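You operate a simulated robot arm through the tools that you are given. There is no shell and no other tool. Be economical: measure what you need, move in short steps, check, and stop when the job is done.

The job below is to be done with a simulated two-armed robot. You get a single attempt, and the scene is never put back.

## Task
Warm the long white cap and long purple cap tubes at 50 C in the grey heat block.
Fine: tubes go in only once the screen shows that heat, white cap in the red well, purple cap in the blue; when both cap dots are orange turn the dial to Off and leave them in.

It is judged by the outcome, as a careful person would: the job done as asked, and still so three seconds after it is handed in. It fails if anything else is knocked over, pushed out of place, dropped, spilled or broken. Lids that push on must go on centred and level and be pressed home; caps that screw on are set level and turned clockwise until they are tight.

## Robot
Two 7-joint arms with two-finger parallel grippers on one trunk, on a base that drives. Base frame: it is fixed to the floor where the robot stands at the start and does not move with it; the origin is under the middle of the robot, x ahead of it, y to its left, z up; the surface under the hand at the start is at about z = 0.9. Readings come in m, rad, newtons and seconds.
The left shoulder is at the start at [0.05, 0.168, 1.207], the right one opposite. With the tool pointing down near the work surface each hand reaches from about 0.2 to 0.66 m from the robot's upright axis, wherever it stands, measured 20 degrees to its own side. Places, roughly: blue well [0.6, 0, 0.9]; heat block [0.6, 0, 0.9]; heat block dial [0.5, 0, 0.9]; long purple cap tube [1, -1, 1]; long white cap tube [1, -1, 1]; red well [0.6, 0, 0.9]. Payload 1.57 kg a hand.
The TCP of each hand is the grasp point between the finger pads, 0.03 m short of the fingertips. In the tool frame z runs along the fingers and y along their closing line. Largest opening 0.08 m; finger width 0.017, thickness 0.012; the body of the gripper, 0.04 by 0.082 m, starts 0.08 m behind the TCP.
Orientation is that of the tool frame in the base frame, as a unit quaternion [x, y, z, w]. With the fingers straight down and closing along the base's y, the tool's x points along the base's -x, its y along +y and its z along -z.

## Interface
- The arms move only by the tool move_arm. It takes "left_rows", "right_rows" or both (then of equal length, played together; a hand with none holds still); each is a list of rows, each a list of 7 numbers: the shift along the tool's x, y, z in m, then the turn, a rotation vector about the tool's x, y, z in rad, then the closure, from 0 (fully open) to 1 (shut). In form: [[x, y, z, rx, ry, rz, fingers], ...]. A call has 1 to 10 rows; each row shifts and turns the commanded pose from where the row before left it, along the tool's axes as they then stand. Rows are played at 5 a second. More than 0.05 m and 0.15 rad between two rows, or a gripper value outside its range, and nothing of the call is played. Where a pose cannot be reached the arm comes as near as it can. A force on the tool above 60 N (or 10 N above the force at the start of the call, whichever is more), or a blocked arm, ends the call early, and 0.2 s more pass. Each finger travels about 0.045 m/s and halts on what it meets, pressing with about 23 N; the grip force reading is that of the motor and also rises with nothing between the fingers. The clock runs only during rows and for 0.2 s after the last one: add rows that do not move to give the fingers time. It gives the time, the measured TCP pose, the force on the tool (base axes), the opening and the grip force at its end, in the units of the frame above (readings bear some noise), with the torque about the TCP (base axes, N m) and any sound that the robot's microphone picked up.
- Cameras (640 x 400 px; columns grow to the right, rows downward): "scene" is now at [0.1331, 0.0158, 1.4303]; the picture's right is [0.01, -1.00, 0.00], its down [-0.51, -0.00, -0.86] and it looks along [0.86, 0.01, -0.51] (base axes); focal length 290 px, centre (320, 200). "left" rides on the left gripper at [0.072, 0.007, -0.122] in its tool frame; the picture's right is [-0.09, 1.00, 0.00], its down [-0.84, -0.08, -0.54] and it looks along [-0.54, -0.05, 0.84] (tool axes); focal length 238 px, centre (320, 200). "right" rides on the right gripper at [0.072, -0.007, -0.122] in its tool frame; the picture's right is [0.09, 1.00, 0.00], its down [-0.84, 0.08, -0.54] and it looks along [-0.54, 0.05, 0.84] (tool axes); focal length 238 px, centre (320, 200).
- get_image(camera): a new picture of that camera. No time passes.
- slide_trunk(by): slides the trunk up (or, below 0, down) by that many m; the arms and the scene camera ride with it, the base frame stays. It gives what a move gives, with no picture.
- base_move(legs): drives the robot by 1 to 6 legs, each [ahead, left, turn to the left] in m, m and rad, along the robot's own axes; the way and the turn of a leg run together, so that a leg with both is an arc; at most 1.5 m and 3.142 rad a leg. The arms and the cameras ride along, it lands a little off, and it stops where it bumps. It gives what a move gives.
- aim_head(pan, tilt): turns the head with the scene camera to pan (to the left, within 1.396 rad either way) and tilt (down, from -0.506 to 1.204), counted from straight ahead of the robot. It gives what a move gives.
- point_at(camera, pixels): for up to 12 pixels [column, row] of the newest picture of that camera ("zoom" is the newest enlarged one), the place [x, y, z] in the base frame of the surface seen there, good to about 0.002 m, but the place of the scene camera against the robot may be out by one fixed shift of up to 0.018 m in any direction. No time passes.
- close_up(camera, box): a new picture of the part [left, top, right, bottom] of that camera's present view, enlarged. No time passes.
- close_job(): hands the job in; it is judged then, once.

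Go step by step. Measure first, check grasps and placings, and put right what went wrong. The budget is 80 turns and 70 pictures, counting those below and the enlarged ones. Unless the task says otherwise, let go and move clear before handing in, and close with one line.

The tools are called after "Request:" by a JSON object that holds its "op" and its "data". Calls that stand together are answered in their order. move_arm: Moves the arms, as the interface text tells. Its arguments: {"type":"object","properties":{"left_rows":{"type":"array"},"right_rows":{"type":"array"}},"required":[]} The other tools are called the same way: slide_trunk (by) slides the trunk up or down; base_move (legs) drives the base; aim_head (pan, tilt) turns the head that bears the scene camera; get_image (camera) takes a picture; point_at (camera, pixels) gives the place of the surface under pixels of a picture; close_up (camera, box) takes an enlarged picture of a part of a camera's view; close_job () hands the job in.

At the start:

```text
t: 0.0
left_position: [0.3643, 0.1904, 1.2781]
left_tool_rot: [-0.002, 1.0, -0.001, 0.0]
left_force: [0.0, 0.7, 0.4]
left_ft_torque: [-0.01, 0.01, 0.04]
left_grip_width: 0.08
left_grip_force: 0.1
right_position: [0.466, -0.2007, 1.2882]
right_tool_rot: [0.0, 1.0, 0.0, 0.0]
right_force: [-0.4, 0.2, 0.0]
right_ft_torque: [-0.01, 0.02, 0.0]
right_grip_width: 0.0801
right_grip_force: 0.1
trunk travel left (down, up): [-0.375, 0.068]
robot x, y, heading: [0.0006, -0.0034, 0.003]
head pan, tilt: [0.009, 0.539]
```

scene: 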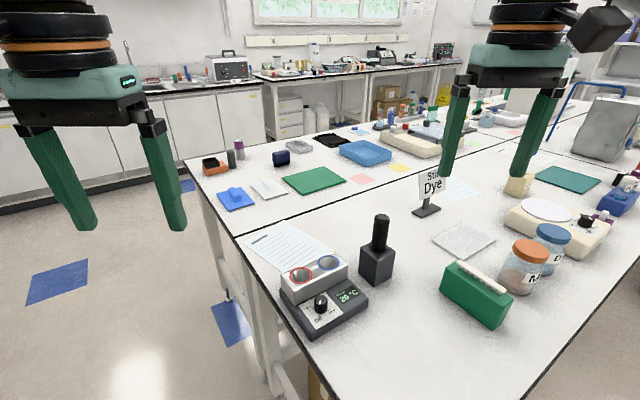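
right: 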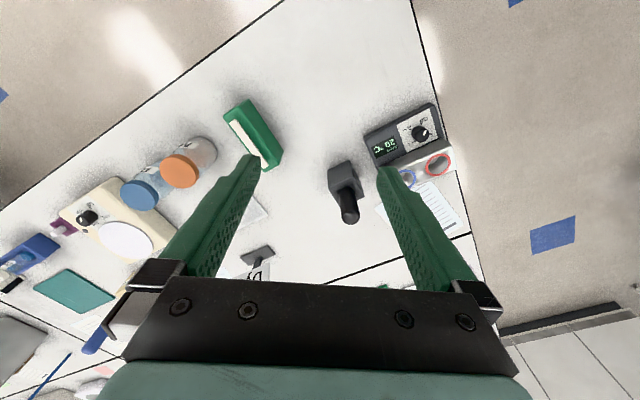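
left: 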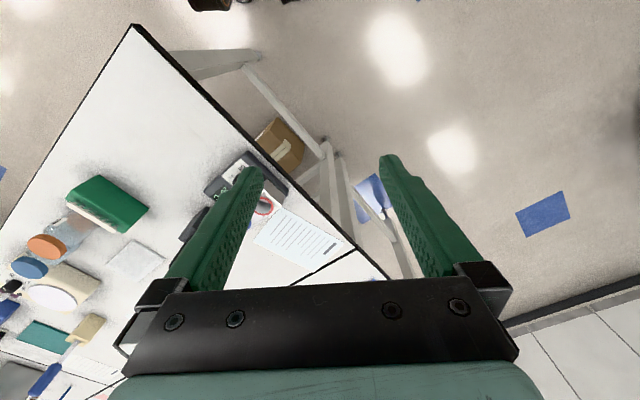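

The heat block sits near (325,295) with its screen at 20 °C. I'll enlarge it, then look for the tubes to the right.

Request:
{"op": "close_up", "data": {"camera": "scene", "box": [260, 230, 400, 345]}}

Request:
{"op": "aim_head", "data": {"pan": -0.75, "tilt": 0.5}}

Request:
{"op": "get_image", "data": {"camera": "scene"}}

```text
3.48 times, centred on (330, 288) of scene
```

zoom: 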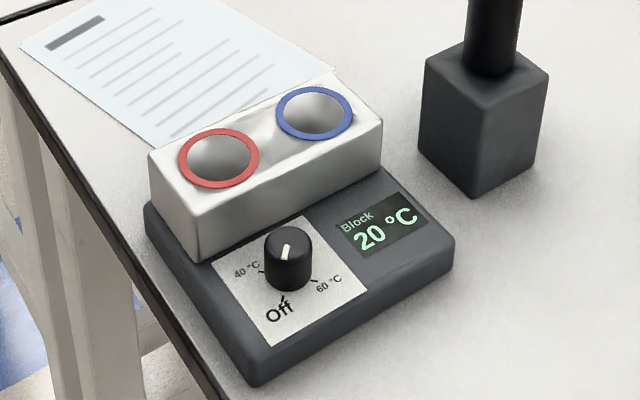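

```text
t: 1.1
left_position: [0.365, 0.1882, 1.2781]
left_tool_rot: [-0.001, 1.0, -0.001, 0.0]
left_force: [-0.3, -1.5, 0.7]
left_ft_torque: [0.0, 0.01, -0.03]
left_grip_width: 0.08
left_grip_force: 0.1
right_position: [0.4657, -0.2011, 1.2883]
right_tool_rot: [0.0, 1.0, 0.0, 0.0]
right_force: [-0.2, 0.3, 0.6]
right_ft_torque: [0.02, 0.03, 0.0]
right_grip_width: 0.0798
right_grip_force: 0.0
trunk travel left (down, up): [-0.375, 0.068]
robot x, y, heading: [-0.0006, -0.0019, 0.005]
head pan, tilt: [-0.75, 0.499]
```

```text
65 pictures are left
```

scene: 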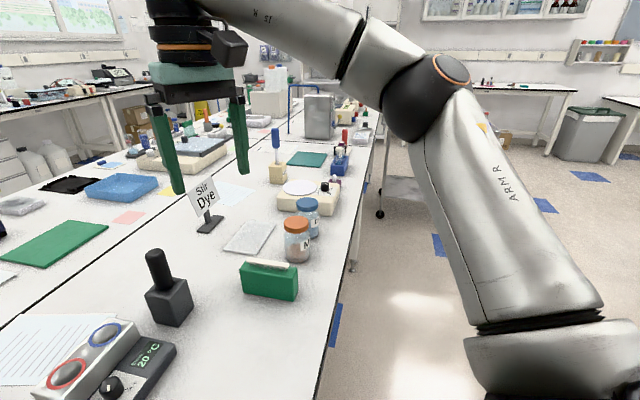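

The tubes may be in the blue thing near (340,165); I'll enlarge there and measure.

Request:
{"op": "close_up", "data": {"camera": "scene", "box": [260, 110, 400, 220]}}

Request:
{"op": "point_at", "data": {"camera": "scene", "pixels": [[340, 165], [334, 183], [345, 133], [66, 372], [104, 334], [110, 384], [310, 205], [298, 222], [268, 280], [326, 270], [160, 255], [325, 190]]}}

```text
3.64 times, centred on (330, 165) of scene
```

zoom: 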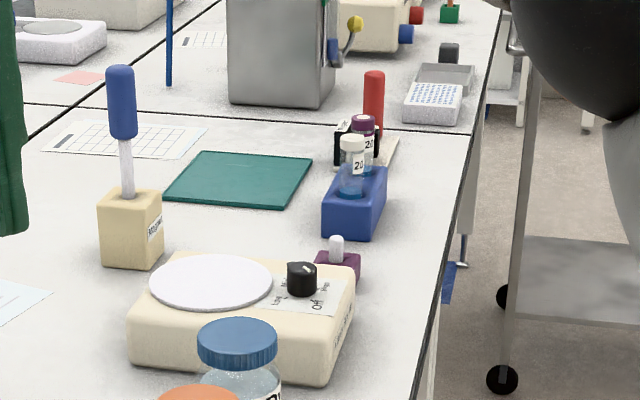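

```text
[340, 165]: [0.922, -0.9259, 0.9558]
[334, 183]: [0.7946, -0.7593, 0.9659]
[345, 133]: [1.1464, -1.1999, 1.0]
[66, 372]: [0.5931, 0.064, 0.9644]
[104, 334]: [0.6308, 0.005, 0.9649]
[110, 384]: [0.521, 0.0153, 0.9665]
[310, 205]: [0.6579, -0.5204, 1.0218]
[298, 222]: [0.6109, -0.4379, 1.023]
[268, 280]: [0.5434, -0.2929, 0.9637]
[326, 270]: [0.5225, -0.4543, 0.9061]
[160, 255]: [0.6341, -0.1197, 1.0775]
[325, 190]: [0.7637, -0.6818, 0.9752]
```

The stand with the white and purple capped tubes is at about [0.93,-0.93]. First I'll look closely at the block and the table edges.

Request:
{"op": "aim_head", "data": {"pan": 0.0, "tilt": 0.95}}

Request:
{"op": "get_image", "data": {"camera": "scene"}}

Request:
{"op": "close_up", "data": {"camera": "scene", "box": [270, 110, 370, 200]}}

```text
t: 2.2
left_position: [0.3635, 0.1884, 1.2779]
left_tool_rot: [-0.001, 1.0, -0.001, 0.0]
left_force: [0.6, -0.2, -0.2]
left_ft_torque: [-0.02, -0.02, 0.01]
left_grip_width: 0.0802
left_grip_force: 0.0
right_position: [0.4658, -0.2, 1.2885]
right_tool_rot: [0.0, 1.0, 0.001, 0.001]
right_force: [-0.8, -0.5, 0.0]
right_ft_torque: [-0.02, -0.03, -0.01]
right_grip_width: 0.0801
right_grip_force: 0.1
trunk travel left (down, up): [-0.375, 0.068]
robot x, y, heading: [0.0017, 0.0006, 0.005]
head pan, tilt: [0.0, 0.949]
```

```text
63 pictures are left
```

scene: 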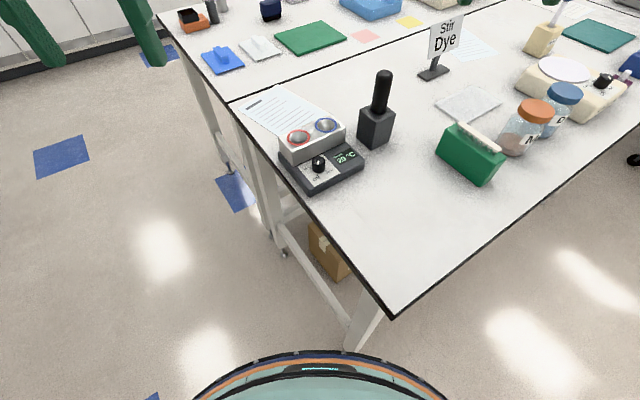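

```text
4.44 times, centred on (320, 155) of scene
```

zoom: 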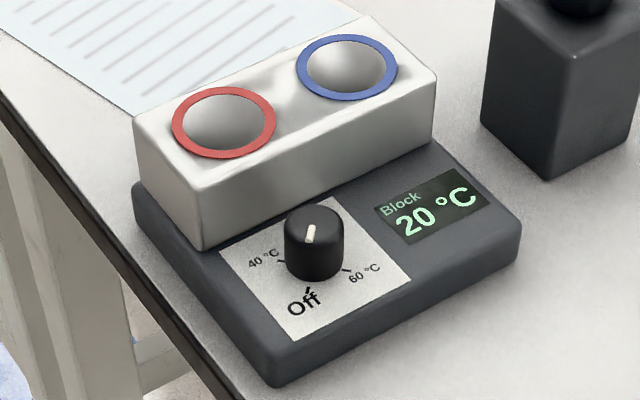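

The pointer line on the knob faces Off (front). I measure the knob, wells, and corners from this enlargement.

Request:
{"op": "point_at", "data": {"camera": "zoom", "pixels": [[315, 215], [315, 232], [175, 125], [273, 125], [224, 90], [224, 156], [298, 68], [396, 68], [347, 36], [347, 98], [275, 365], [505, 225]]}}

Request:
{"op": "point_at", "data": {"camera": "scene", "pixels": [[392, 314], [230, 105], [620, 160], [500, 240], [300, 205], [380, 95], [375, 125], [290, 200], [360, 172], [470, 150]]}}

```text
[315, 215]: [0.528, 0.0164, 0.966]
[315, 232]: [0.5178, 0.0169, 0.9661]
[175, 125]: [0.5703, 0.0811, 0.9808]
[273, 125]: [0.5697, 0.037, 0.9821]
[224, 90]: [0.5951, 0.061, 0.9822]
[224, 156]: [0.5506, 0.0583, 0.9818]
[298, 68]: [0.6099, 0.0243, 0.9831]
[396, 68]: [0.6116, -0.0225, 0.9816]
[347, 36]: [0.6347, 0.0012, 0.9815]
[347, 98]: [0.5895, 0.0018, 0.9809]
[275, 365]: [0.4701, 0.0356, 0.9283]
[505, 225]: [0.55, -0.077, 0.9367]
```

```text
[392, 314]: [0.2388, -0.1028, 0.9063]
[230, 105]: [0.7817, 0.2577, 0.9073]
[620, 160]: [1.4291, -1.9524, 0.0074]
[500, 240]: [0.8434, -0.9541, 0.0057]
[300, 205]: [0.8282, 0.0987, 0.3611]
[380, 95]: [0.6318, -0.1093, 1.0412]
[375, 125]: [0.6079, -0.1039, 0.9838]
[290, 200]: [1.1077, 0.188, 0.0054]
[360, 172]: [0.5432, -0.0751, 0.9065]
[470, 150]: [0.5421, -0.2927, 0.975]
```

Red well ≈ (0.572,0.059), blue ≈ (0.612,0.001), knob ≈ (0.523,0.017). I bring the left hand over for an accurate wrist view.

Request:
{"op": "move_arm", "data": {"left_rows": [[0, -0.043, 0.012, 0, 0, 0, 0], [0, -0.043, 0.012, 0, 0, 0, 0], [0, -0.043, 0.012, 0, 0, 0, 0], [0, -0.043, 0.012, 0, 0, 0, 0], [0, 0, 0, 0, 0, 0, 0]]}}

Request:
{"op": "get_image", "data": {"camera": "left"}}

```text
t: 3.4
left_position: [0.3638, 0.0176, 1.2299]
left_tool_rot: [0.0, 1.0, -0.002, 0.0]
left_force: [-0.2, 0.8, -0.3]
left_ft_torque: [0.01, -0.01, 0.02]
left_grip_width: 0.0801
left_grip_force: 0.1
right_position: [0.4665, -0.2011, 1.2881]
right_tool_rot: [0.0, 1.0, 0.0, 0.0]
right_force: [0.0, 1.4, -0.5]
right_ft_torque: [-0.01, 0.02, 0.03]
right_grip_width: 0.08
right_grip_force: 0.2
trunk travel left (down, up): [-0.375, 0.068]
robot x, y, heading: [0.0016, -0.0015, 0.003]
head pan, tilt: [0.0, 0.949]
```

```text
61 pictures are left
```

left: 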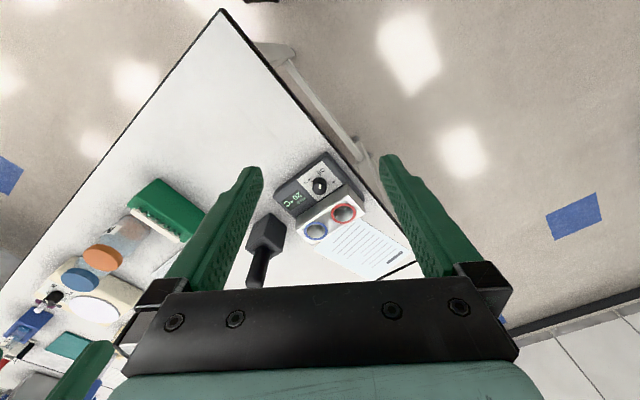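

The block is clear between the fingers around (325,195); I enlarge and measure it with this camera.

Request:
{"op": "close_up", "data": {"camera": "left", "box": [270, 145, 370, 245]}}

Request:
{"op": "point_at", "data": {"camera": "left", "pixels": [[319, 186], [331, 213], [356, 213], [303, 232], [328, 231], [344, 204], [344, 221], [316, 223], [316, 240]]}}

```text
4.00 times, centred on (320, 195) of left
```

zoom: 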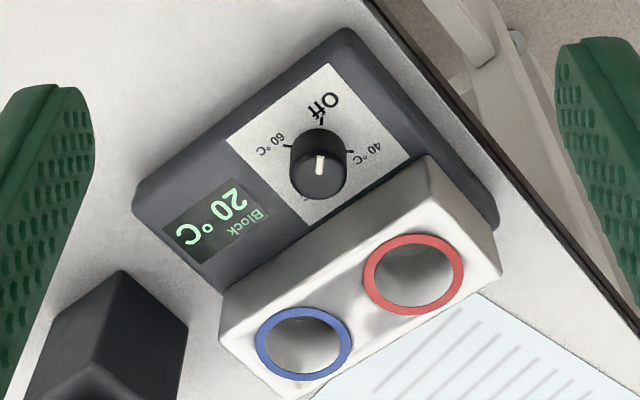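

```text
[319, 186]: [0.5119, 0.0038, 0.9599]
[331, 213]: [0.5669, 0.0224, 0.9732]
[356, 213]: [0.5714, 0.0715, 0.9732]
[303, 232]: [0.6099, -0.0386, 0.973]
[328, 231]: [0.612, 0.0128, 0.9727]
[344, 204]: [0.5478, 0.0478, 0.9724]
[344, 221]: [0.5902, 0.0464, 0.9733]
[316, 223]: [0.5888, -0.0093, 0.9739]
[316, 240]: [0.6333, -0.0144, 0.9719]
```

The knob mark points to Off; 40 °C is at the right and 60 °C at the left (clockwise order), so 50 °C lies opposite Off, hidden behind the knob. Knob ≈ (0.517,0.004,0.96) by the wrist camera, with the scene camera shifted about (+0.003,+0.012,+0.009); I move above it and pre-turn the wrist anticlockwise.

Request:
{"op": "move_arm", "data": {"left_rows": [[-0.0306, -0.0027, 0.034, 0, 0, 0, 0], [-0.0306, -0.0027, 0.034, 0, 0, 0, 0], [-0.0306, -0.0027, 0.034, 0, 0, 0, 0], [-0.0306, -0.0027, 0.034, 0, 0, 0, 0], [-0.0306, -0.0027, 0.034, 0, 0, 0, 0], [0, 0, 0, 0, 0, -0.15, 0.2], [0, 0, 0, 0, 0, -0.15, 0.3], [0, 0, 0, 0, 0, -0.15, 0.3], [0, 0, 0, 0, 0, -0.15, 0.3], [0, 0, 0, 0, 0, -0.15, 0.3]]}}

Request:
{"op": "move_arm", "data": {"left_rows": [[0, 0, 0, 0, 0, -0.15, 0.3], [0, 0, 0, 0, 0, -0.15, 0.3], [0, 0, 0, 0, 0, -0.15, 0.3], [0, 0, 0, 0, 0, -0.15, 0.3], [0, 0, 0, 0, 0, -0.15, 0.3], [0, 0, 0, 0, 0, 0, 0.3]]}}

Request:
{"op": "get_image", "data": {"camera": "left"}}

```text
t: 5.6
left_position: [0.5171, 0.0029, 1.0615]
left_tool_rot: [-0.368, 0.93, -0.001, -0.001]
left_force: [0.2, -0.5, 0.3]
left_ft_torque: [0.03, 0.02, -0.03]
left_grip_width: 0.0561
left_grip_force: 0.1
right_position: [0.4661, -0.1997, 1.2891]
right_tool_rot: [0.0, 1.0, 0.0, 0.0]
right_force: [0.2, -0.6, 0.6]
right_ft_torque: [0.0, 0.0, 0.01]
right_grip_width: 0.0799
right_grip_force: 0.0
trunk travel left (down, up): [-0.375, 0.068]
robot x, y, heading: [-0.0001, -0.0011, -0.001]
head pan, tilt: [0.0, 0.949]
```

```text
t: 7.0
left_position: [0.5172, 0.004, 1.0607]
left_tool_rot: [-0.682, 0.731, 0.001, 0.0]
left_force: [-0.3, 0.9, 0.0]
left_ft_torque: [-0.03, 0.0, 0.01]
left_grip_width: 0.0559
left_grip_force: 0.0
right_position: [0.4654, -0.2006, 1.2891]
right_tool_rot: [0.0, 1.0, 0.001, 0.0]
right_force: [0.6, -0.9, 0.1]
right_ft_torque: [0.0, 0.0, -0.02]
right_grip_width: 0.0802
right_grip_force: 0.1
trunk travel left (down, up): [-0.375, 0.068]
robot x, y, heading: [0.0011, 0.0023, 0.003]
head pan, tilt: [0.0, 0.949]
```

```text
59 pictures are left
```

left: 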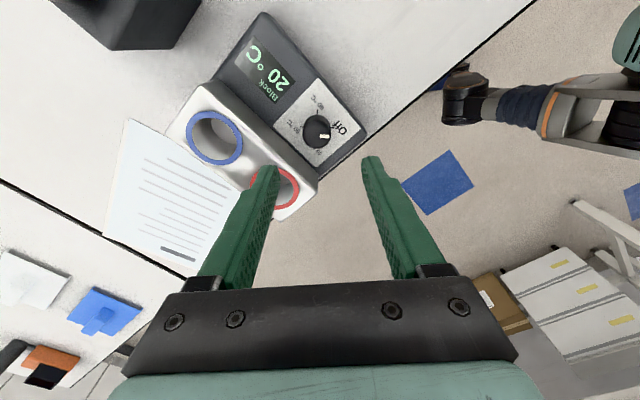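

The knob is now seen from the other side at (317,131); I enlarge to read the other labels and refine its centre.

Request:
{"op": "close_up", "data": {"camera": "left", "box": [270, 80, 370, 180]}}

Request:
{"op": "point_at", "data": {"camera": "left", "pixels": [[317, 130], [305, 130], [330, 132], [318, 120], [320, 144], [327, 150], [300, 110]]}}

```text
4.00 times, centred on (320, 130) of left
```

zoom: 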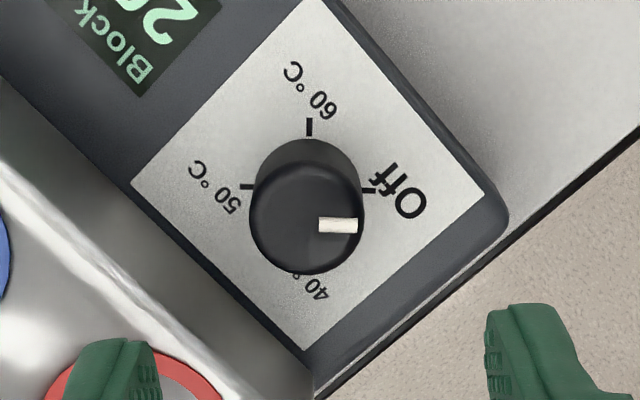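

```text
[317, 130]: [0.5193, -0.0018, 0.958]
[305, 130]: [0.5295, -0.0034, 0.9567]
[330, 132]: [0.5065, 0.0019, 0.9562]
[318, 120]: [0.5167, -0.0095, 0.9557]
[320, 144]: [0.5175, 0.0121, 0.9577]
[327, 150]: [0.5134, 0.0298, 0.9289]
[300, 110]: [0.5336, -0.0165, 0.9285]
```

The labels read Off → 40 → 50 → 60 clockwise, with 50 °C exactly 180° from Off, and the knob centre is about (0.518,0.003,0.957). I descend, grip and start turning clockwise.

Request:
{"op": "move_arm", "data": {"left_rows": [[0, 0, 0, 0, 0, 0, 0.44], [0, 0, 0.03, 0, 0, 0, 0.44], [0, 0, 0.035, 0, 0, 0, 0.44], [0, 0, 0.03, 0, 0, 0, 0.44], [0, 0, 0, 0, 0, 0, 0.44], [0, 0, 0, 0, 0, 0, 0.8], [0, 0, 0, 0, 0, 0, 0.8], [0, 0, 0, 0, 0, 0, 0.8]]}}

Request:
{"op": "get_image", "data": {"camera": "left"}}

```text
t: 8.8
left_position: [0.5189, 0.002, 0.9662]
left_tool_rot: [-0.681, 0.732, -0.002, -0.001]
left_force: [13.7, -4.7, 1.6]
left_ft_torque: [-0.23, -0.18, -0.02]
left_grip_width: 0.0289
left_grip_force: 7.5
right_position: [0.4671, -0.2003, 1.2879]
right_tool_rot: [0.0, 1.0, 0.0, 0.0]
right_force: [-0.1, -0.1, 0.0]
right_ft_torque: [0.04, 0.0, 0.0]
right_grip_width: 0.0803
right_grip_force: 0.1
trunk travel left (down, up): [-0.375, 0.068]
robot x, y, heading: [0.0028, 0.0015, -0.001]
head pan, tilt: [0.0, 0.949]
```

```text
57 pictures are left
```

left: 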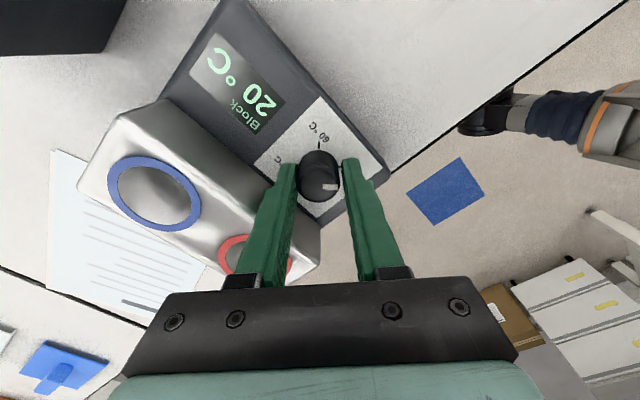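

Gripped at 0.0289 width with about 14 N side load; I nudge the pose 1.5 mm to relieve it, then turn clockwise.

Request:
{"op": "move_arm", "data": {"left_rows": [[0.0005, -0.0015, 0, 0, 0, 0, 0.8], [0, 0, 0, 0, 0, 0.1, 0.8], [0, 0, 0, 0, 0, 0.15, 0.8], [0, 0, 0, 0, 0, 0.15, 0.8], [0, 0, 0, 0, 0, 0.15, 0.8], [0, 0, 0, 0, 0, 0.15, 0.8], [0, 0, 0, 0, 0, 0.15, 0.8]]}}

Request:
{"op": "get_image", "data": {"camera": "left"}}

```text
t: 10.4
left_position: [0.5188, 0.0017, 0.9654]
left_tool_rot: [-0.319, 0.948, -0.001, 0.0]
left_force: [11.2, -7.2, 2.5]
left_ft_torque: [-0.07, -0.21, -0.02]
left_grip_width: 0.027
left_grip_force: 6.3
right_position: [0.4663, -0.2015, 1.2877]
right_tool_rot: [0.0, 1.0, 0.001, 0.0]
right_force: [0.2, 0.1, 1.2]
right_ft_torque: [0.01, 0.02, 0.02]
right_grip_width: 0.0799
right_grip_force: 0.1
trunk travel left (down, up): [-0.375, 0.068]
robot x, y, heading: [-0.0034, 0.001, 0.002]
head pan, tilt: [0.0, 0.949]
```

```text
56 pictures are left
```

left: 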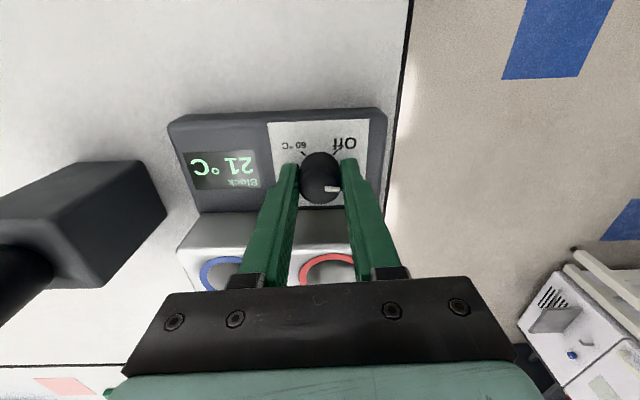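

The knob follows the fingers and the screen already shows 21 °C. I continue clockwise.

Request:
{"op": "move_arm", "data": {"left_rows": [[0, 0, 0, 0, 0, 0.15, 0.8], [0, 0, 0, 0, 0, 0.15, 0.8], [0, 0, 0, 0, 0, 0.15, 0.8], [0, 0, 0, 0, 0, 0.15, 0.8], [0, 0, 0, 0, 0, 0.15, 0.8], [0, 0, 0, 0, 0, 0.15, 0.8], [0, 0, 0, 0, 0, 0.15, 0.8], [0, 0, 0, 0, 0, 0.15, 0.8], [0, 0, 0, 0, 0, 0.15, 0.8], [0, 0, 0, 0, 0, 0.15, 0.8]]}}

Request:
{"op": "move_arm", "data": {"left_rows": [[0, 0, 0, 0, 0, 0.15, 0.8], [0, 0, 0, 0, 0, 0.15, 0.8], [0, 0, 0, 0, 0, 0.15, 0.8], [0, 0, 0, 0, 0, 0.15, 0.8], [0, 0, 0, 0, 0, 0.15, 0.8], [0, 0, 0, 0, 0, 0.04, 0.8], [0, 0, 0, 0, 0, 0, 0.8]]}}

Request:
{"op": "get_image", "data": {"camera": "left"}}

```text
t: 12.6
left_position: [0.5202, 0.004, 0.9656]
left_tool_rot: [0.412, 0.911, 0.0, 0.0]
left_force: [11.8, -6.2, 2.5]
left_ft_torque: [0.79, 0.46, 0.02]
left_grip_width: 0.0267
left_grip_force: 37.2
right_position: [0.4668, -0.2014, 1.2885]
right_tool_rot: [0.0, 1.0, 0.0, -0.001]
right_force: [0.2, 0.1, 0.2]
right_ft_torque: [0.0, -0.04, -0.02]
right_grip_width: 0.0802
right_grip_force: 0.0
trunk travel left (down, up): [-0.375, 0.068]
robot x, y, heading: [0.0005, 0.0015, 0.001]
head pan, tilt: [0.0, 0.949]
```

```text
t: 14.2
left_position: [0.5201, 0.0034, 0.9648]
left_tool_rot: [0.731, 0.683, 0.0, 0.0]
left_force: [15.6, -1.3, 3.2]
left_ft_torque: [0.84, -0.24, 0.02]
left_grip_width: 0.0268
left_grip_force: 36.5
right_position: [0.4666, -0.2009, 1.288]
right_tool_rot: [0.0, 1.0, -0.001, -0.001]
right_force: [0.2, 0.0, -0.5]
right_ft_torque: [-0.01, -0.02, -0.02]
right_grip_width: 0.0801
right_grip_force: 0.1
trunk travel left (down, up): [-0.375, 0.068]
robot x, y, heading: [0.0002, 0.0003, 0.003]
head pan, tilt: [0.0, 0.949]
```

```text
55 pictures are left
```

left: 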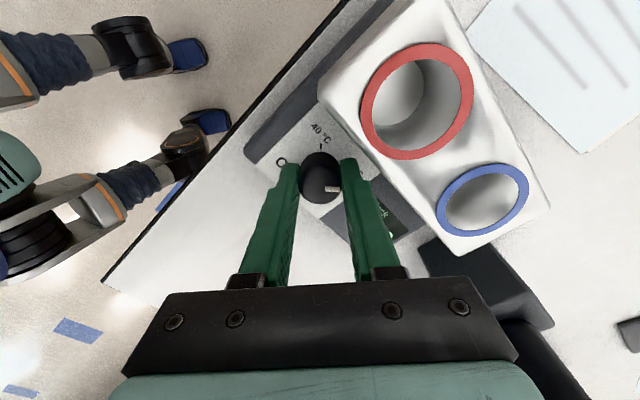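

Turned a full 180°, so the mark now points at the 50 side. I open slightly, rise straight up and check.

Request:
{"op": "move_arm", "data": {"left_rows": [[0, 0, 0, 0, 0, 0, 0.44], [0, 0, 0, 0, 0, 0, 0.44], [0, 0, -0.03, 0, 0, 0, 0.44], [0, 0, -0.045, 0, 0, 0, 0.44], [0, 0, -0.045, 0, 0, 0, 0.44], [0, 0, 0, 0, 0, 0, 0.4]]}}

Request:
{"op": "close_up", "data": {"camera": "scene", "box": [260, 100, 380, 210]}}

Request:
{"op": "get_image", "data": {"camera": "left"}}

```text
t: 15.6
left_position: [0.5192, 0.0053, 1.0861]
left_tool_rot: [0.73, 0.683, -0.001, 0.0]
left_force: [0.0, 0.0, -0.7]
left_ft_torque: [0.0, -0.01, -0.01]
left_grip_width: 0.0481
left_grip_force: 0.0
right_position: [0.4669, -0.1995, 1.2887]
right_tool_rot: [0.0, 1.0, 0.0, 0.0]
right_force: [0.5, 0.1, -0.1]
right_ft_torque: [-0.01, 0.03, 0.0]
right_grip_width: 0.0795
right_grip_force: 0.1
trunk travel left (down, up): [-0.375, 0.068]
robot x, y, heading: [0.0009, -0.001, 0.002]
head pan, tilt: [0.0, 0.949]
```

```text
3.64 times, centred on (320, 155) of scene
```

zoom: 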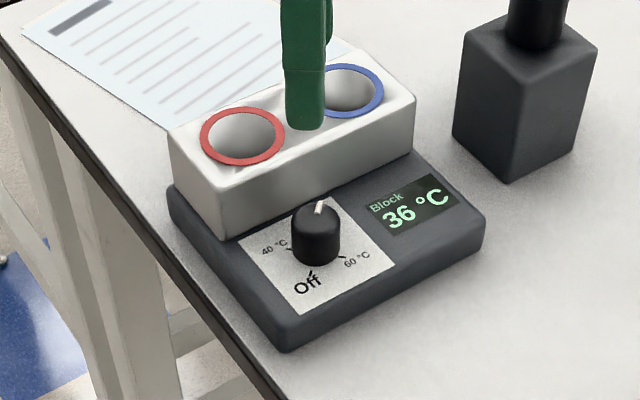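

```text
53 pictures are left
```

left: 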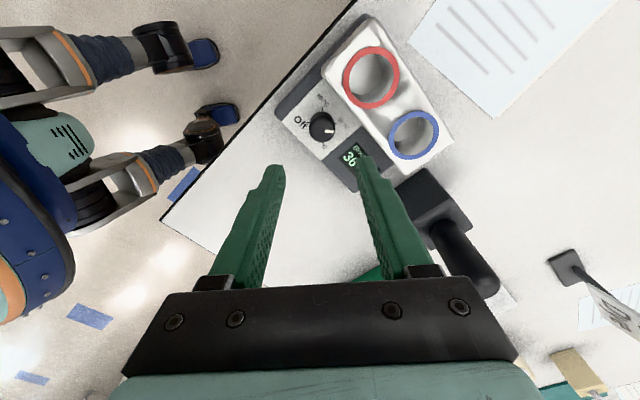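

The dial is at 50 °C, nothing moved, and the block is at 36 °C and rising. I lift and unwind the left hand, then drive to the tubes.

Request:
{"op": "move_arm", "data": {"left_rows": [[0, 0, -0.05, 0, 0, 0, 0.4], [0, 0, -0.05, 0, 0, 0, 0.2], [0, 0, -0.05, 0, 0, -0.15, 0], [0, 0, -0.05, 0, 0, -0.15, 0], [0, 0, -0.02, 0, 0, -0.15, 0], [0, 0, 0, 0, 0, -0.15, 0], [0, 0, 0, 0, 0, -0.15, 0], [0, 0, 0, 0, 0, -0.15, 0], [0, 0, 0, 0, 0, -0.15, 0], [0, 0, 0, 0, 0, -0.15, 0]]}}

Request:
{"op": "move_arm", "data": {"left_rows": [[0.015, 0.045, 0, 0, 0, -0.15, 0], [0.015, 0.045, 0, 0, 0, -0.15, 0], [0.02, 0.045, 0, 0, 0, -0.04, 0], [0.03, 0.03, 0, 0, 0, 0, 0], [0.03, 0, 0, 0, 0, 0, 0], [0, 0, 0, 0, 0, 0, 0]]}}

Request:
{"op": "base_move", "data": {"legs": [[-0.25, -0.2, 0], [0, 0, 0.589], [0.099, -1.256, 0]]}}

Request:
{"op": "aim_head", "data": {"pan": 0.0, "tilt": 0.85}}

Request:
{"op": "get_image", "data": {"camera": "scene"}}

```text
t: 17.8
left_position: [0.4796, -0.001, 1.2916]
left_tool_rot: [0.216, 0.976, -0.001, 0.0]
left_force: [0.9, 0.1, 1.0]
left_ft_torque: [0.0, -0.03, 0.01]
left_grip_width: 0.08
left_grip_force: 0.1
left hand out of reach, approached as far as the arm can: row 4, 5
right_position: [0.4664, -0.2002, 1.2887]
right_tool_rot: [0.0, 1.0, 0.001, 0.0]
right_force: [0.8, -0.6, 0.0]
right_ft_torque: [-0.04, 0.01, -0.02]
right_grip_width: 0.0802
right_grip_force: 0.0
trunk travel left (down, up): [-0.375, 0.068]
robot x, y, heading: [-0.0013, 0.0009, 0.004]
head pan, tilt: [0.0, 0.949]
```

```text
t: 19.2
left_position: [0.4143, 0.1767, 1.2903]
left_tool_rot: [0.049, 0.999, -0.001, 0.0]
left_force: [-0.6, -0.1, 0.0]
left_ft_torque: [-0.02, 0.0, -0.01]
left_grip_width: 0.08
left_grip_force: 0.1
right_position: [0.4661, -0.1999, 1.288]
right_tool_rot: [0.0, 1.0, -0.001, 0.001]
right_force: [0.5, 0.0, 0.3]
right_ft_torque: [-0.04, 0.01, 0.0]
right_grip_width: 0.0801
right_grip_force: 0.1
trunk travel left (down, up): [-0.375, 0.068]
robot x, y, heading: [0.0018, -0.0007, -0.001]
head pan, tilt: [0.0, 0.949]
```

```text
t: 34.0
left_position: [0.7755, -0.8013, 1.2926]
left_tool_rot: [-0.247, 0.969, -0.001, 0.0]
left_force: [-0.5, 0.5, 0.9]
left_ft_torque: [0.0, -0.03, -0.02]
left_grip_width: 0.0797
left_grip_force: 0.1
right_position: [1.0306, -1.0848, 1.2888]
right_tool_rot: [-0.294, 0.956, 0.0, 0.0]
right_force: [0.2, 0.8, -0.3]
right_ft_torque: [-0.03, -0.04, 0.0]
right_grip_width: 0.0799
right_grip_force: 0.2
trunk travel left (down, up): [-0.375, 0.068]
robot x, y, heading: [0.5329, -1.1788, 0.597]
head pan, tilt: [0.0, 0.949]
```

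```text
t: 34.7
left_position: [0.775, -0.801, 1.2908]
left_tool_rot: [-0.246, 0.969, -0.001, 0.0]
left_force: [0.2, -0.9, -0.3]
left_ft_torque: [-0.01, 0.0, 0.02]
left_grip_width: 0.0802
left_grip_force: 0.1
right_position: [1.0304, -1.085, 1.2892]
right_tool_rot: [-0.294, 0.956, -0.001, -0.001]
right_force: [-0.2, 0.1, 0.3]
right_ft_torque: [0.04, 0.01, 0.0]
right_grip_width: 0.0801
right_grip_force: 0.1
trunk travel left (down, up): [-0.375, 0.068]
robot x, y, heading: [0.532, -1.1785, 0.596]
head pan, tilt: [0.0, 0.85]
```

```text
52 pictures are left
```

scene: 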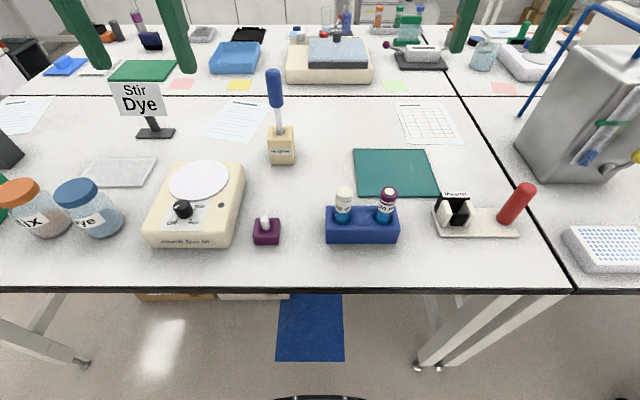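

I'm square to the tubes: white cap at (344,195), purple at (387,195). Enlarge and measure.

Request:
{"op": "close_up", "data": {"camera": "scene", "box": [310, 165, 420, 255]}}

Request:
{"op": "point_at", "data": {"camera": "scene", "pixels": [[344, 190], [344, 196], [388, 191], [387, 197], [342, 212], [386, 212], [362, 212], [362, 235], [330, 215], [395, 215]]}}

```text
4.44 times, centred on (365, 210) of scene
```

zoom: 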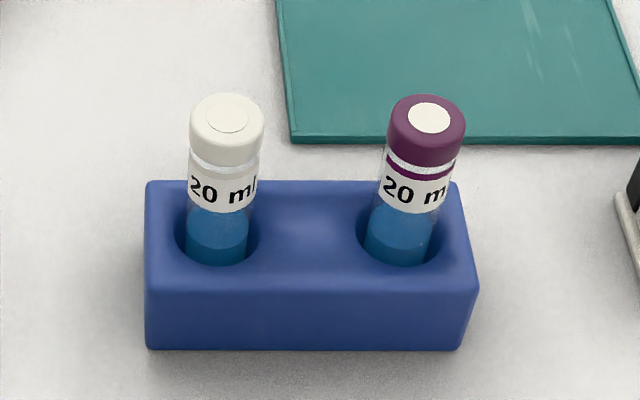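

```text
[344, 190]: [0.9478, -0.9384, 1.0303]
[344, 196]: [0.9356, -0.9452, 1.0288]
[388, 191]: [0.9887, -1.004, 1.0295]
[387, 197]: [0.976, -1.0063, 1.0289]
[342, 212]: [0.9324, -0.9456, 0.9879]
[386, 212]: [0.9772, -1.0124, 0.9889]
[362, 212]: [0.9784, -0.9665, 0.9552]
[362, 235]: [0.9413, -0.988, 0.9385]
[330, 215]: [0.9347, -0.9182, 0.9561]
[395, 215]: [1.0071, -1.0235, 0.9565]
```

The tubes are 78 mm apart; estimated purple (0.993,-1.018), white (0.950,-0.951), cap tops at z≈1.021 after shift correction. I bring the right hand above the purple tube with its closing line across the row.

Request:
{"op": "move_arm", "data": {"right_rows": [[-0.002, 0.019, 0.03, 0, 0, 0, 0], [-0.002, 0.019, 0.03, 0, 0, 0, 0], [-0.002, 0.019, 0.03, 0, 0, 0, 0], [-0.001, 0.019, 0.03, 0, 0, 0, 0], [0, 0, 0, 0, 0, 0.15, 0], [0, 0, 0, 0, 0, 0.15, 0], [0, 0, 0, 0, 0, 0.15, 0], [0, 0, 0, 0, 0, 0.15, 0], [0, 0, 0, 0, 0, 0.15, 0], [0, 0, 0, 0, 0, 0.15, 0]]}}

Request:
{"op": "move_arm", "data": {"right_rows": [[0, 0, 0, 0, 0, 0.15, 0], [0, 0, 0, 0, 0, 0.15, 0], [0, 0, 0, 0, 0, 0.15, 0], [0, 0, 0, 0, 0, 0.15, 0], [0, 0, 0, 0, 0, 0.07, 0.3], [0, 0, 0, 0, 0, 0, 0.3]]}}

Request:
{"op": "get_image", "data": {"camera": "right"}}

```text
t: 36.9
left_position: [0.775, -0.8013, 1.2918]
left_tool_rot: [-0.247, 0.969, -0.001, 0.001]
left_force: [0.3, 0.3, -0.6]
left_ft_torque: [-0.02, 0.0, 0.01]
left_grip_width: 0.0802
left_grip_force: 0.0
right_position: [0.9934, -1.0176, 1.1679]
right_tool_rot: [0.152, 0.988, 0.0, 0.0]
right_force: [-1.1, 0.0, 0.9]
right_ft_torque: [-0.04, 0.0, 0.03]
right_grip_width: 0.0799
right_grip_force: 0.1
trunk travel left (down, up): [-0.375, 0.068]
robot x, y, heading: [0.5306, -1.1822, 0.593]
head pan, tilt: [0.0, 0.85]
```

```text
t: 38.3
left_position: [0.7754, -0.803, 1.2917]
left_tool_rot: [-0.247, 0.969, -0.001, 0.0]
left_force: [0.6, -0.6, -0.8]
left_ft_torque: [-0.04, -0.01, 0.05]
left_grip_width: 0.0802
left_grip_force: 0.0
right_position: [0.9944, -1.0178, 1.1682]
right_tool_rot: [0.468, 0.884, 0.0, 0.0]
right_force: [-0.6, -0.7, 0.1]
right_ft_torque: [-0.01, 0.01, 0.03]
right_grip_width: 0.056
right_grip_force: 0.1
trunk travel left (down, up): [-0.375, 0.068]
robot x, y, heading: [0.5346, -1.1808, 0.591]
head pan, tilt: [0.0, 0.85]
```

```text
50 pictures are left
```

right: 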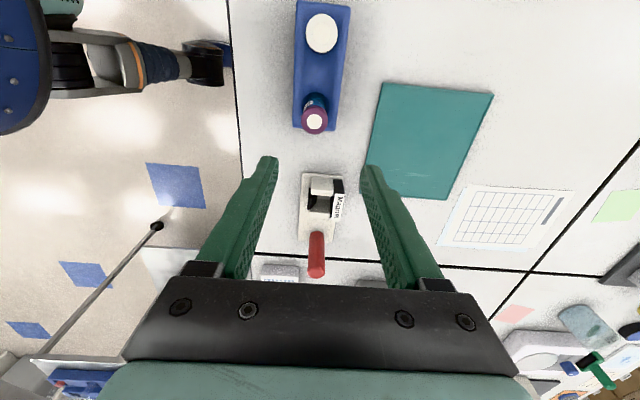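

Both cap tops are in view: purple at (314,121), white at (322,33). I measure them with the wrist camera.

Request:
{"op": "point_at", "data": {"camera": "right", "pixels": [[314, 121], [304, 122], [325, 122], [314, 110], [314, 132], [322, 33], [308, 33], [337, 33], [322, 15], [322, 50]]}}

Request:
{"op": "close_up", "data": {"camera": "right", "box": [260, 0, 380, 150]}}

```text
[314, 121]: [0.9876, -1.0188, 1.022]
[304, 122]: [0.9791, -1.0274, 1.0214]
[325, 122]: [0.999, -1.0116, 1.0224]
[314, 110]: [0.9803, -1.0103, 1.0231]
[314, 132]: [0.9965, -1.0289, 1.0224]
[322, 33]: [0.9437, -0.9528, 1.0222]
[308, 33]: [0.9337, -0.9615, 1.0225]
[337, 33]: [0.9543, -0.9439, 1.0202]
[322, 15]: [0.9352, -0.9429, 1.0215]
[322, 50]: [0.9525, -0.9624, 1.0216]
```

```text
2.67 times, centred on (320, 75) of right
```

zoom: 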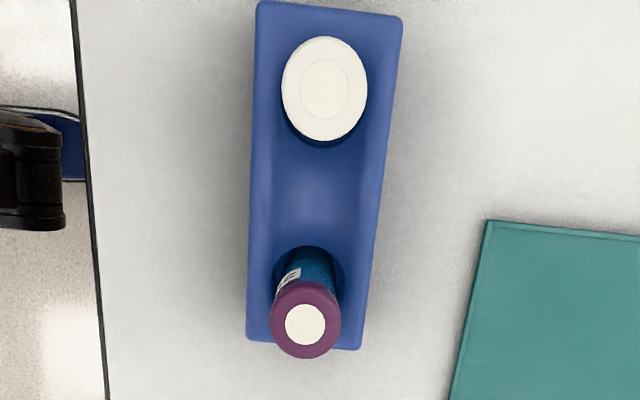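

Purple centre is (0.988,-1.019,1.022), white (0.944,-0.953,1.022). I correct, descend and grip the purple tube at cap level.

Request:
{"op": "move_arm", "data": {"right_rows": [[0.0026, -0.006, 0, 0, 0, 0, 0.3], [0, 0, 0.04, 0, 0, 0, 0.3], [0, 0, 0.04, 0, 0, 0, 0.3], [0, 0, 0.04, 0, 0, 0, 0.3], [0, 0, 0.038, 0, 0, 0, 0.3], [0, 0, 0, 0, 0, 0, 0.3]]}}

Request:
{"op": "get_image", "data": {"camera": "right"}}

```text
t: 39.7
left_position: [0.7752, -0.8019, 1.2914]
left_tool_rot: [-0.247, 0.969, -0.001, 0.001]
left_force: [0.3, 0.6, -0.4]
left_ft_torque: [0.02, -0.04, 0.01]
left_grip_width: 0.08
left_grip_force: 0.1
right_position: [0.9859, -1.0188, 1.0111]
right_tool_rot: [0.467, 0.884, 0.0, 0.0]
right_force: [0.2, 0.6, -0.6]
right_ft_torque: [0.02, -0.01, 0.01]
right_grip_width: 0.0558
right_grip_force: 0.0
trunk travel left (down, up): [-0.375, 0.068]
robot x, y, heading: [0.5317, -1.1782, 0.6]
head pan, tilt: [0.0, 0.85]
```

```text
48 pictures are left
```

right: 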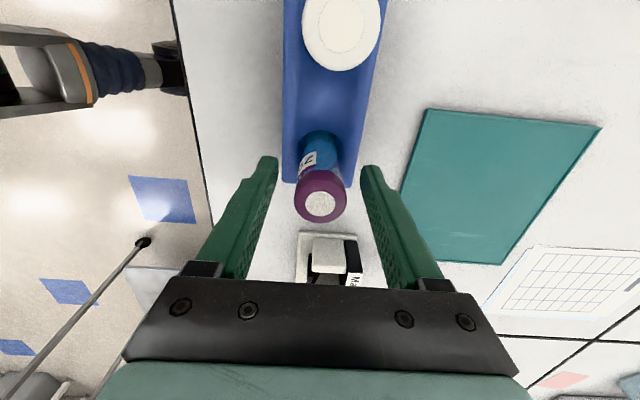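

The cap is centred between the pads (cap at (320,200)). Close and lift slightly, then fully.

Request:
{"op": "move_arm", "data": {"right_rows": [[0, 0, 0, 0, 0, 0, 0.6], [0, 0, 0, 0, 0, 0, 0.8], [0, 0, 0, 0, 0, 0, 0.9], [0, 0, 0, 0, 0, 0, 0.9], [0, 0, 0, 0, 0, 0, 0.9]]}}

Request:
{"op": "move_arm", "data": {"right_rows": [[0, 0, -0.02, 0, 0, 0, 0.9], [0, 0, -0.035, 0, 0, 0, 0.9], [0, 0, -0.04, 0, 0, 0, 0.9], [0, 0, -0.04, 0, 0, 0, 0.9], [0, 0, -0.04, 0, 0, 0, 0.9], [0, 0, -0.04, 0, 0, 0, 0.9], [0, 0, -0.02, 0, 0, 0, 0.9]]}}

Request:
{"op": "get_image", "data": {"camera": "right"}}

Request:
{"op": "get_image", "data": {"camera": "scene"}}

```text
t: 40.9
left_position: [0.7752, -0.8021, 1.2908]
left_tool_rot: [-0.247, 0.969, -0.001, 0.001]
left_force: [0.0, -0.8, 1.1]
left_ft_torque: [-0.01, -0.03, 0.0]
left_grip_width: 0.0797
left_grip_force: 0.0
right_position: [0.9863, -1.0179, 1.0115]
right_tool_rot: [0.467, 0.884, -0.001, 0.0]
right_force: [-0.2, 0.5, 0.6]
right_ft_torque: [0.0, 0.0, -0.01]
right_grip_width: 0.0284
right_grip_force: 23.2
trunk travel left (down, up): [-0.375, 0.068]
robot x, y, heading: [0.5299, -1.184, 0.599]
head pan, tilt: [0.0, 0.85]
```

```text
t: 42.5
left_position: [0.775, -0.8016, 1.2914]
left_tool_rot: [-0.247, 0.969, -0.001, -0.001]
left_force: [0.3, 0.0, 0.5]
left_ft_torque: [0.02, 0.02, 0.01]
left_grip_width: 0.08
left_grip_force: 0.0
right_position: [0.9859, -1.018, 1.2465]
right_tool_rot: [0.468, 0.884, -0.001, -0.001]
right_force: [0.2, 1.1, -0.5]
right_ft_torque: [-0.01, -0.01, -0.01]
right_grip_width: 0.0285
right_grip_force: 23.1
trunk travel left (down, up): [-0.375, 0.068]
robot x, y, heading: [0.5333, -1.1808, 0.596]
head pan, tilt: [0.0, 0.85]
```

```text
47 pictures are left
```

right: 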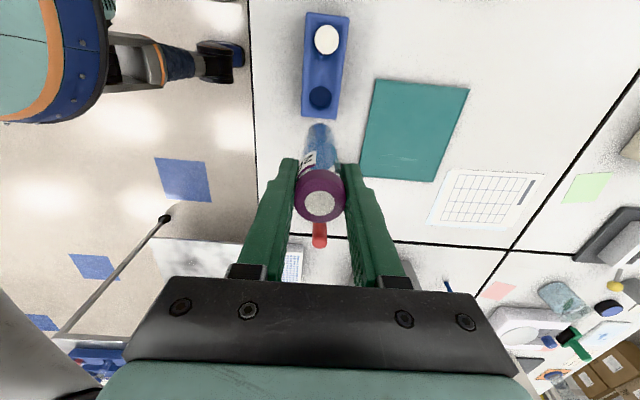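

```text
46 pictures are left
```

scene: 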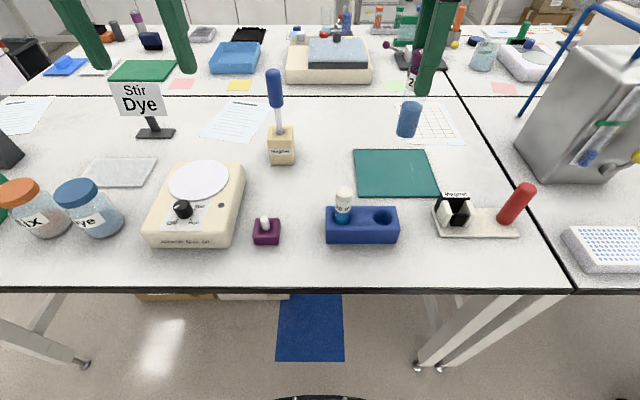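

Purple is held securely, tube hanging vertical. I shift the right hand aside and bring the left over the white tube.

Request:
{"op": "point_at", "data": {"camera": "scene", "pixels": [[407, 133], [408, 108]]}}

Request:
{"op": "move_arm", "data": {"right_rows": [[-0.035, -0.01, 0, 0, 0, 0, 0.9], [-0.035, -0.01, 0, 0, 0, 0, 0.9], [-0.035, -0.015, 0, 0, 0, 0, 0.9], [-0.035, -0.015, 0, 0, 0, 0, 0.9], [-0.03, -0.015, 0, 0, 0, 0, 0.9], [-0.03, -0.015, 0, 0, 0, 0, 0.9], [0, 0, 0, 0, 0, 0, 0.9]]}}

Request:
{"op": "move_arm", "data": {"left_rows": [[-0.0127, -0.0355, 0.02, 0, 0, 0, 0], [-0.0127, -0.0355, 0.02, 0, 0, 0, 0], [-0.0127, -0.0355, 0.02, 0, 0, 0, 0], [-0.0127, -0.0355, 0.02, 0, 0, 0, 0], [-0.0127, -0.0355, 0.02, 0, 0, 0, 0], [-0.0127, -0.0355, 0.02, 0, 0, 0, 0], [0, 0, 0, 0, 0, 0.15, 0.1], [0, 0, 0, 0, 0, 0.15, 0.2], [0, 0, 0, 0, 0, 0.15, 0.3], [0, 0, 0, 0, 0, 0.15, 0.3]]}}

Request:
{"op": "move_arm", "data": {"left_rows": [[0, 0, 0, 0, 0, 0.15, 0.3], [0, 0, 0, 0, 0, 0.15, 0.3], [0, 0, 0, 0, 0, 0.15, 0.3], [0, 0, 0, 0, 0, 0.15, 0.3], [0, 0, 0, 0, 0, 0.15, 0.3], [0, 0, 0, 0, 0, 0.12, 0.3], [0, 0, 0, 0, 0, 0, 0.3]]}}

Request:
{"op": "get_image", "data": {"camera": "left"}}

```text
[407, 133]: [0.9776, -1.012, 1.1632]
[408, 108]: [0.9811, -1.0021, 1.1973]
```

```text
t: 44.1
left_position: [0.7745, -0.7996, 1.2916]
left_tool_rot: [-0.247, 0.969, 0.0, 0.0]
left_force: [0.2, 0.6, 0.6]
left_ft_torque: [-0.04, 0.02, -0.03]
left_grip_width: 0.08
left_grip_force: 0.0
right_position: [1.0348, -1.2282, 1.2456]
right_tool_rot: [0.467, 0.884, 0.0, 0.0]
right_force: [-0.3, 0.3, -0.6]
right_ft_torque: [-0.02, 0.01, -0.02]
right_grip_width: 0.0287
right_grip_force: 23.1
trunk travel left (down, up): [-0.375, 0.068]
robot x, y, heading: [0.5344, -1.1798, 0.593]
head pan, tilt: [0.0, 0.85]
```

```text
t: 46.3
left_position: [0.9434, -0.9532, 1.1711]
left_tool_rot: [0.053, 0.999, 0.0, -0.001]
left_force: [0.7, 0.3, -0.1]
left_ft_torque: [-0.02, 0.01, -0.01]
left_grip_width: 0.0561
left_grip_force: 0.0
right_position: [1.0349, -1.2292, 1.2442]
right_tool_rot: [0.468, 0.884, 0.0, -0.001]
right_force: [-0.3, -0.6, -0.5]
right_ft_torque: [0.0, 0.0, -0.02]
right_grip_width: 0.0287
right_grip_force: 23.0
trunk travel left (down, up): [-0.375, 0.068]
robot x, y, heading: [0.534, -1.1814, 0.6]
head pan, tilt: [0.0, 0.85]
```

```text
t: 47.9
left_position: [0.9443, -0.953, 1.1717]
left_tool_rot: [0.467, 0.884, -0.001, 0.001]
left_force: [-0.7, 0.0, 0.1]
left_ft_torque: [0.04, -0.01, -0.01]
left_grip_width: 0.056
left_grip_force: 0.0
right_position: [1.0337, -1.2273, 1.2448]
right_tool_rot: [0.468, 0.884, 0.0, 0.0]
right_force: [-0.1, 0.5, -0.1]
right_ft_torque: [0.01, 0.02, -0.03]
right_grip_width: 0.0287
right_grip_force: 23.2
trunk travel left (down, up): [-0.375, 0.068]
robot x, y, heading: [0.5287, -1.1797, 0.601]
head pan, tilt: [0.0, 0.85]
```

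```text
45 pictures are left
```

left: 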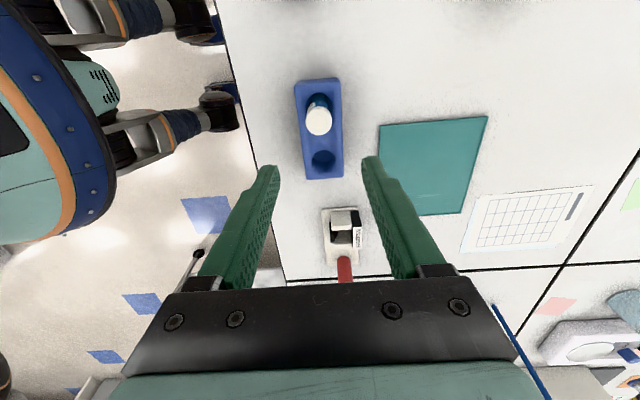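

The left hand is over the white cap at (318,121); verify its centre.

Request:
{"op": "point_at", "data": {"camera": "left", "pixels": [[318, 121], [307, 122], [330, 121], [318, 109], [318, 133]]}}

```text
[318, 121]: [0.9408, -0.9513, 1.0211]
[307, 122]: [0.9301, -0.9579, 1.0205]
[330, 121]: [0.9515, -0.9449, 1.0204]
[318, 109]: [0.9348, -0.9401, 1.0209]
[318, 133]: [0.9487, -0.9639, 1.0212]
```

Request:
{"op": "move_arm", "data": {"left_rows": [[0.002, -0.0015, 0, 0, 0, 0, 0.3], [0, 0, 0.04, 0, 0, 0, 0.3], [0, 0, 0.04, 0, 0, 0, 0.3], [0, 0, 0.04, 0, 0, 0, 0.3], [0, 0, 0.04, 0, 0, 0, 0.3], [0, 0, 0, 0, 0, 0, 0.3]]}}

Request:
{"op": "get_image", "data": {"camera": "left"}}

```text
t: 49.3
left_position: [0.9422, -0.9518, 1.0117]
left_tool_rot: [0.467, 0.884, -0.001, 0.0]
left_force: [-0.7, 0.3, -0.1]
left_ft_torque: [0.0, -0.02, -0.01]
left_grip_width: 0.0558
left_grip_force: 0.1
right_position: [1.0341, -1.2287, 1.2457]
right_tool_rot: [0.468, 0.884, 0.001, 0.0]
right_force: [0.5, -0.6, -0.7]
right_ft_torque: [-0.02, -0.03, -0.03]
right_grip_width: 0.0285
right_grip_force: 22.8
trunk travel left (down, up): [-0.375, 0.068]
robot x, y, heading: [0.5364, -1.1803, 0.595]
head pan, tilt: [0.0, 0.85]
```

```text
44 pictures are left
```

left: 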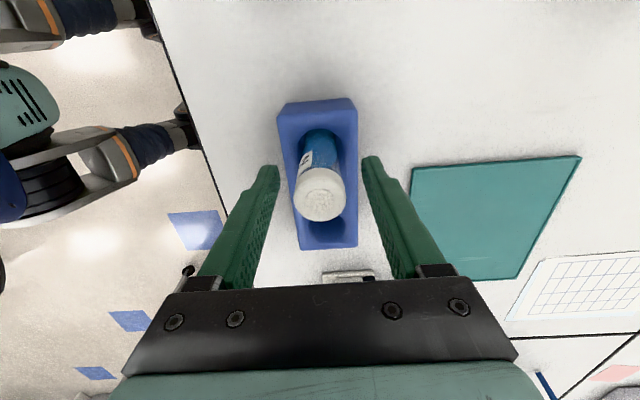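

The white cap is centred at (320,195); grip and lift.

Request:
{"op": "move_arm", "data": {"left_rows": [[0, 0, 0, 0, 0, 0, 0.6], [0, 0, 0, 0, 0, 0, 0.8], [0, 0, 0, 0, 0, 0, 0.9], [0, 0, 0, 0, 0, 0, 0.9], [0, 0, 0, 0, 0, 0, 0.9]]}}

Request:
{"op": "move_arm", "data": {"left_rows": [[0, 0, -0.02, 0, 0, 0, 0.9], [0, 0, -0.035, 0, 0, 0, 0.9], [0, 0, -0.04, 0, 0, 0, 0.9], [0, 0, -0.04, 0, 0, 0, 0.9], [0, 0, -0.04, 0, 0, 0, 0.9], [0, 0, -0.04, 0, 0, 0, 0.9], [0, 0, -0.02, 0, 0, 0, 0.9]]}}

Request:
{"op": "get_image", "data": {"camera": "scene"}}

```text
t: 50.5
left_position: [0.9433, -0.9532, 1.0136]
left_tool_rot: [0.466, 0.885, 0.0, 0.001]
left_force: [0.4, 0.0, 0.1]
left_ft_torque: [0.01, -0.01, -0.01]
left_grip_width: 0.0286
left_grip_force: 23.3
right_position: [1.0334, -1.2284, 1.2438]
right_tool_rot: [0.467, 0.884, 0.0, 0.0]
right_force: [0.1, 0.1, -0.6]
right_ft_torque: [-0.03, 0.0, -0.04]
right_grip_width: 0.0285
right_grip_force: 23.1
trunk travel left (down, up): [-0.375, 0.068]
robot x, y, heading: [0.5346, -1.1804, 0.6]
head pan, tilt: [0.0, 0.85]
```

```text
t: 52.1
left_position: [0.9407, -0.9508, 1.2468]
left_tool_rot: [0.466, 0.885, -0.001, 0.0]
left_force: [-0.7, -0.1, -0.6]
left_ft_torque: [0.0, -0.05, 0.03]
left_grip_width: 0.0283
left_grip_force: 23.0
right_position: [1.0346, -1.2285, 1.2446]
right_tool_rot: [0.467, 0.884, 0.0, 0.0]
right_force: [0.1, 0.6, 0.1]
right_ft_torque: [0.01, -0.03, -0.01]
right_grip_width: 0.0281
right_grip_force: 22.9
trunk travel left (down, up): [-0.375, 0.068]
robot x, y, heading: [0.5334, -1.184, 0.598]
head pan, tilt: [0.0, 0.85]
```

```text
43 pictures are left
```

scene: 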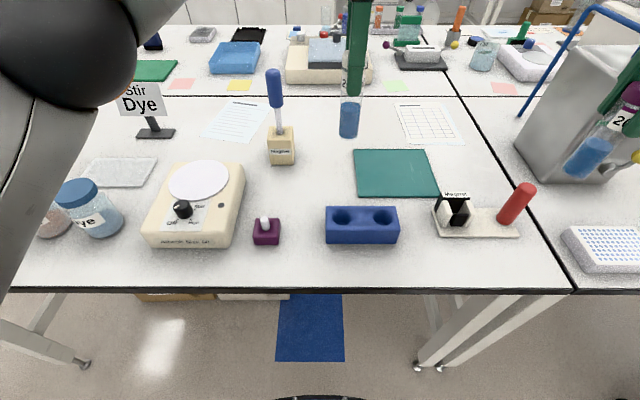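

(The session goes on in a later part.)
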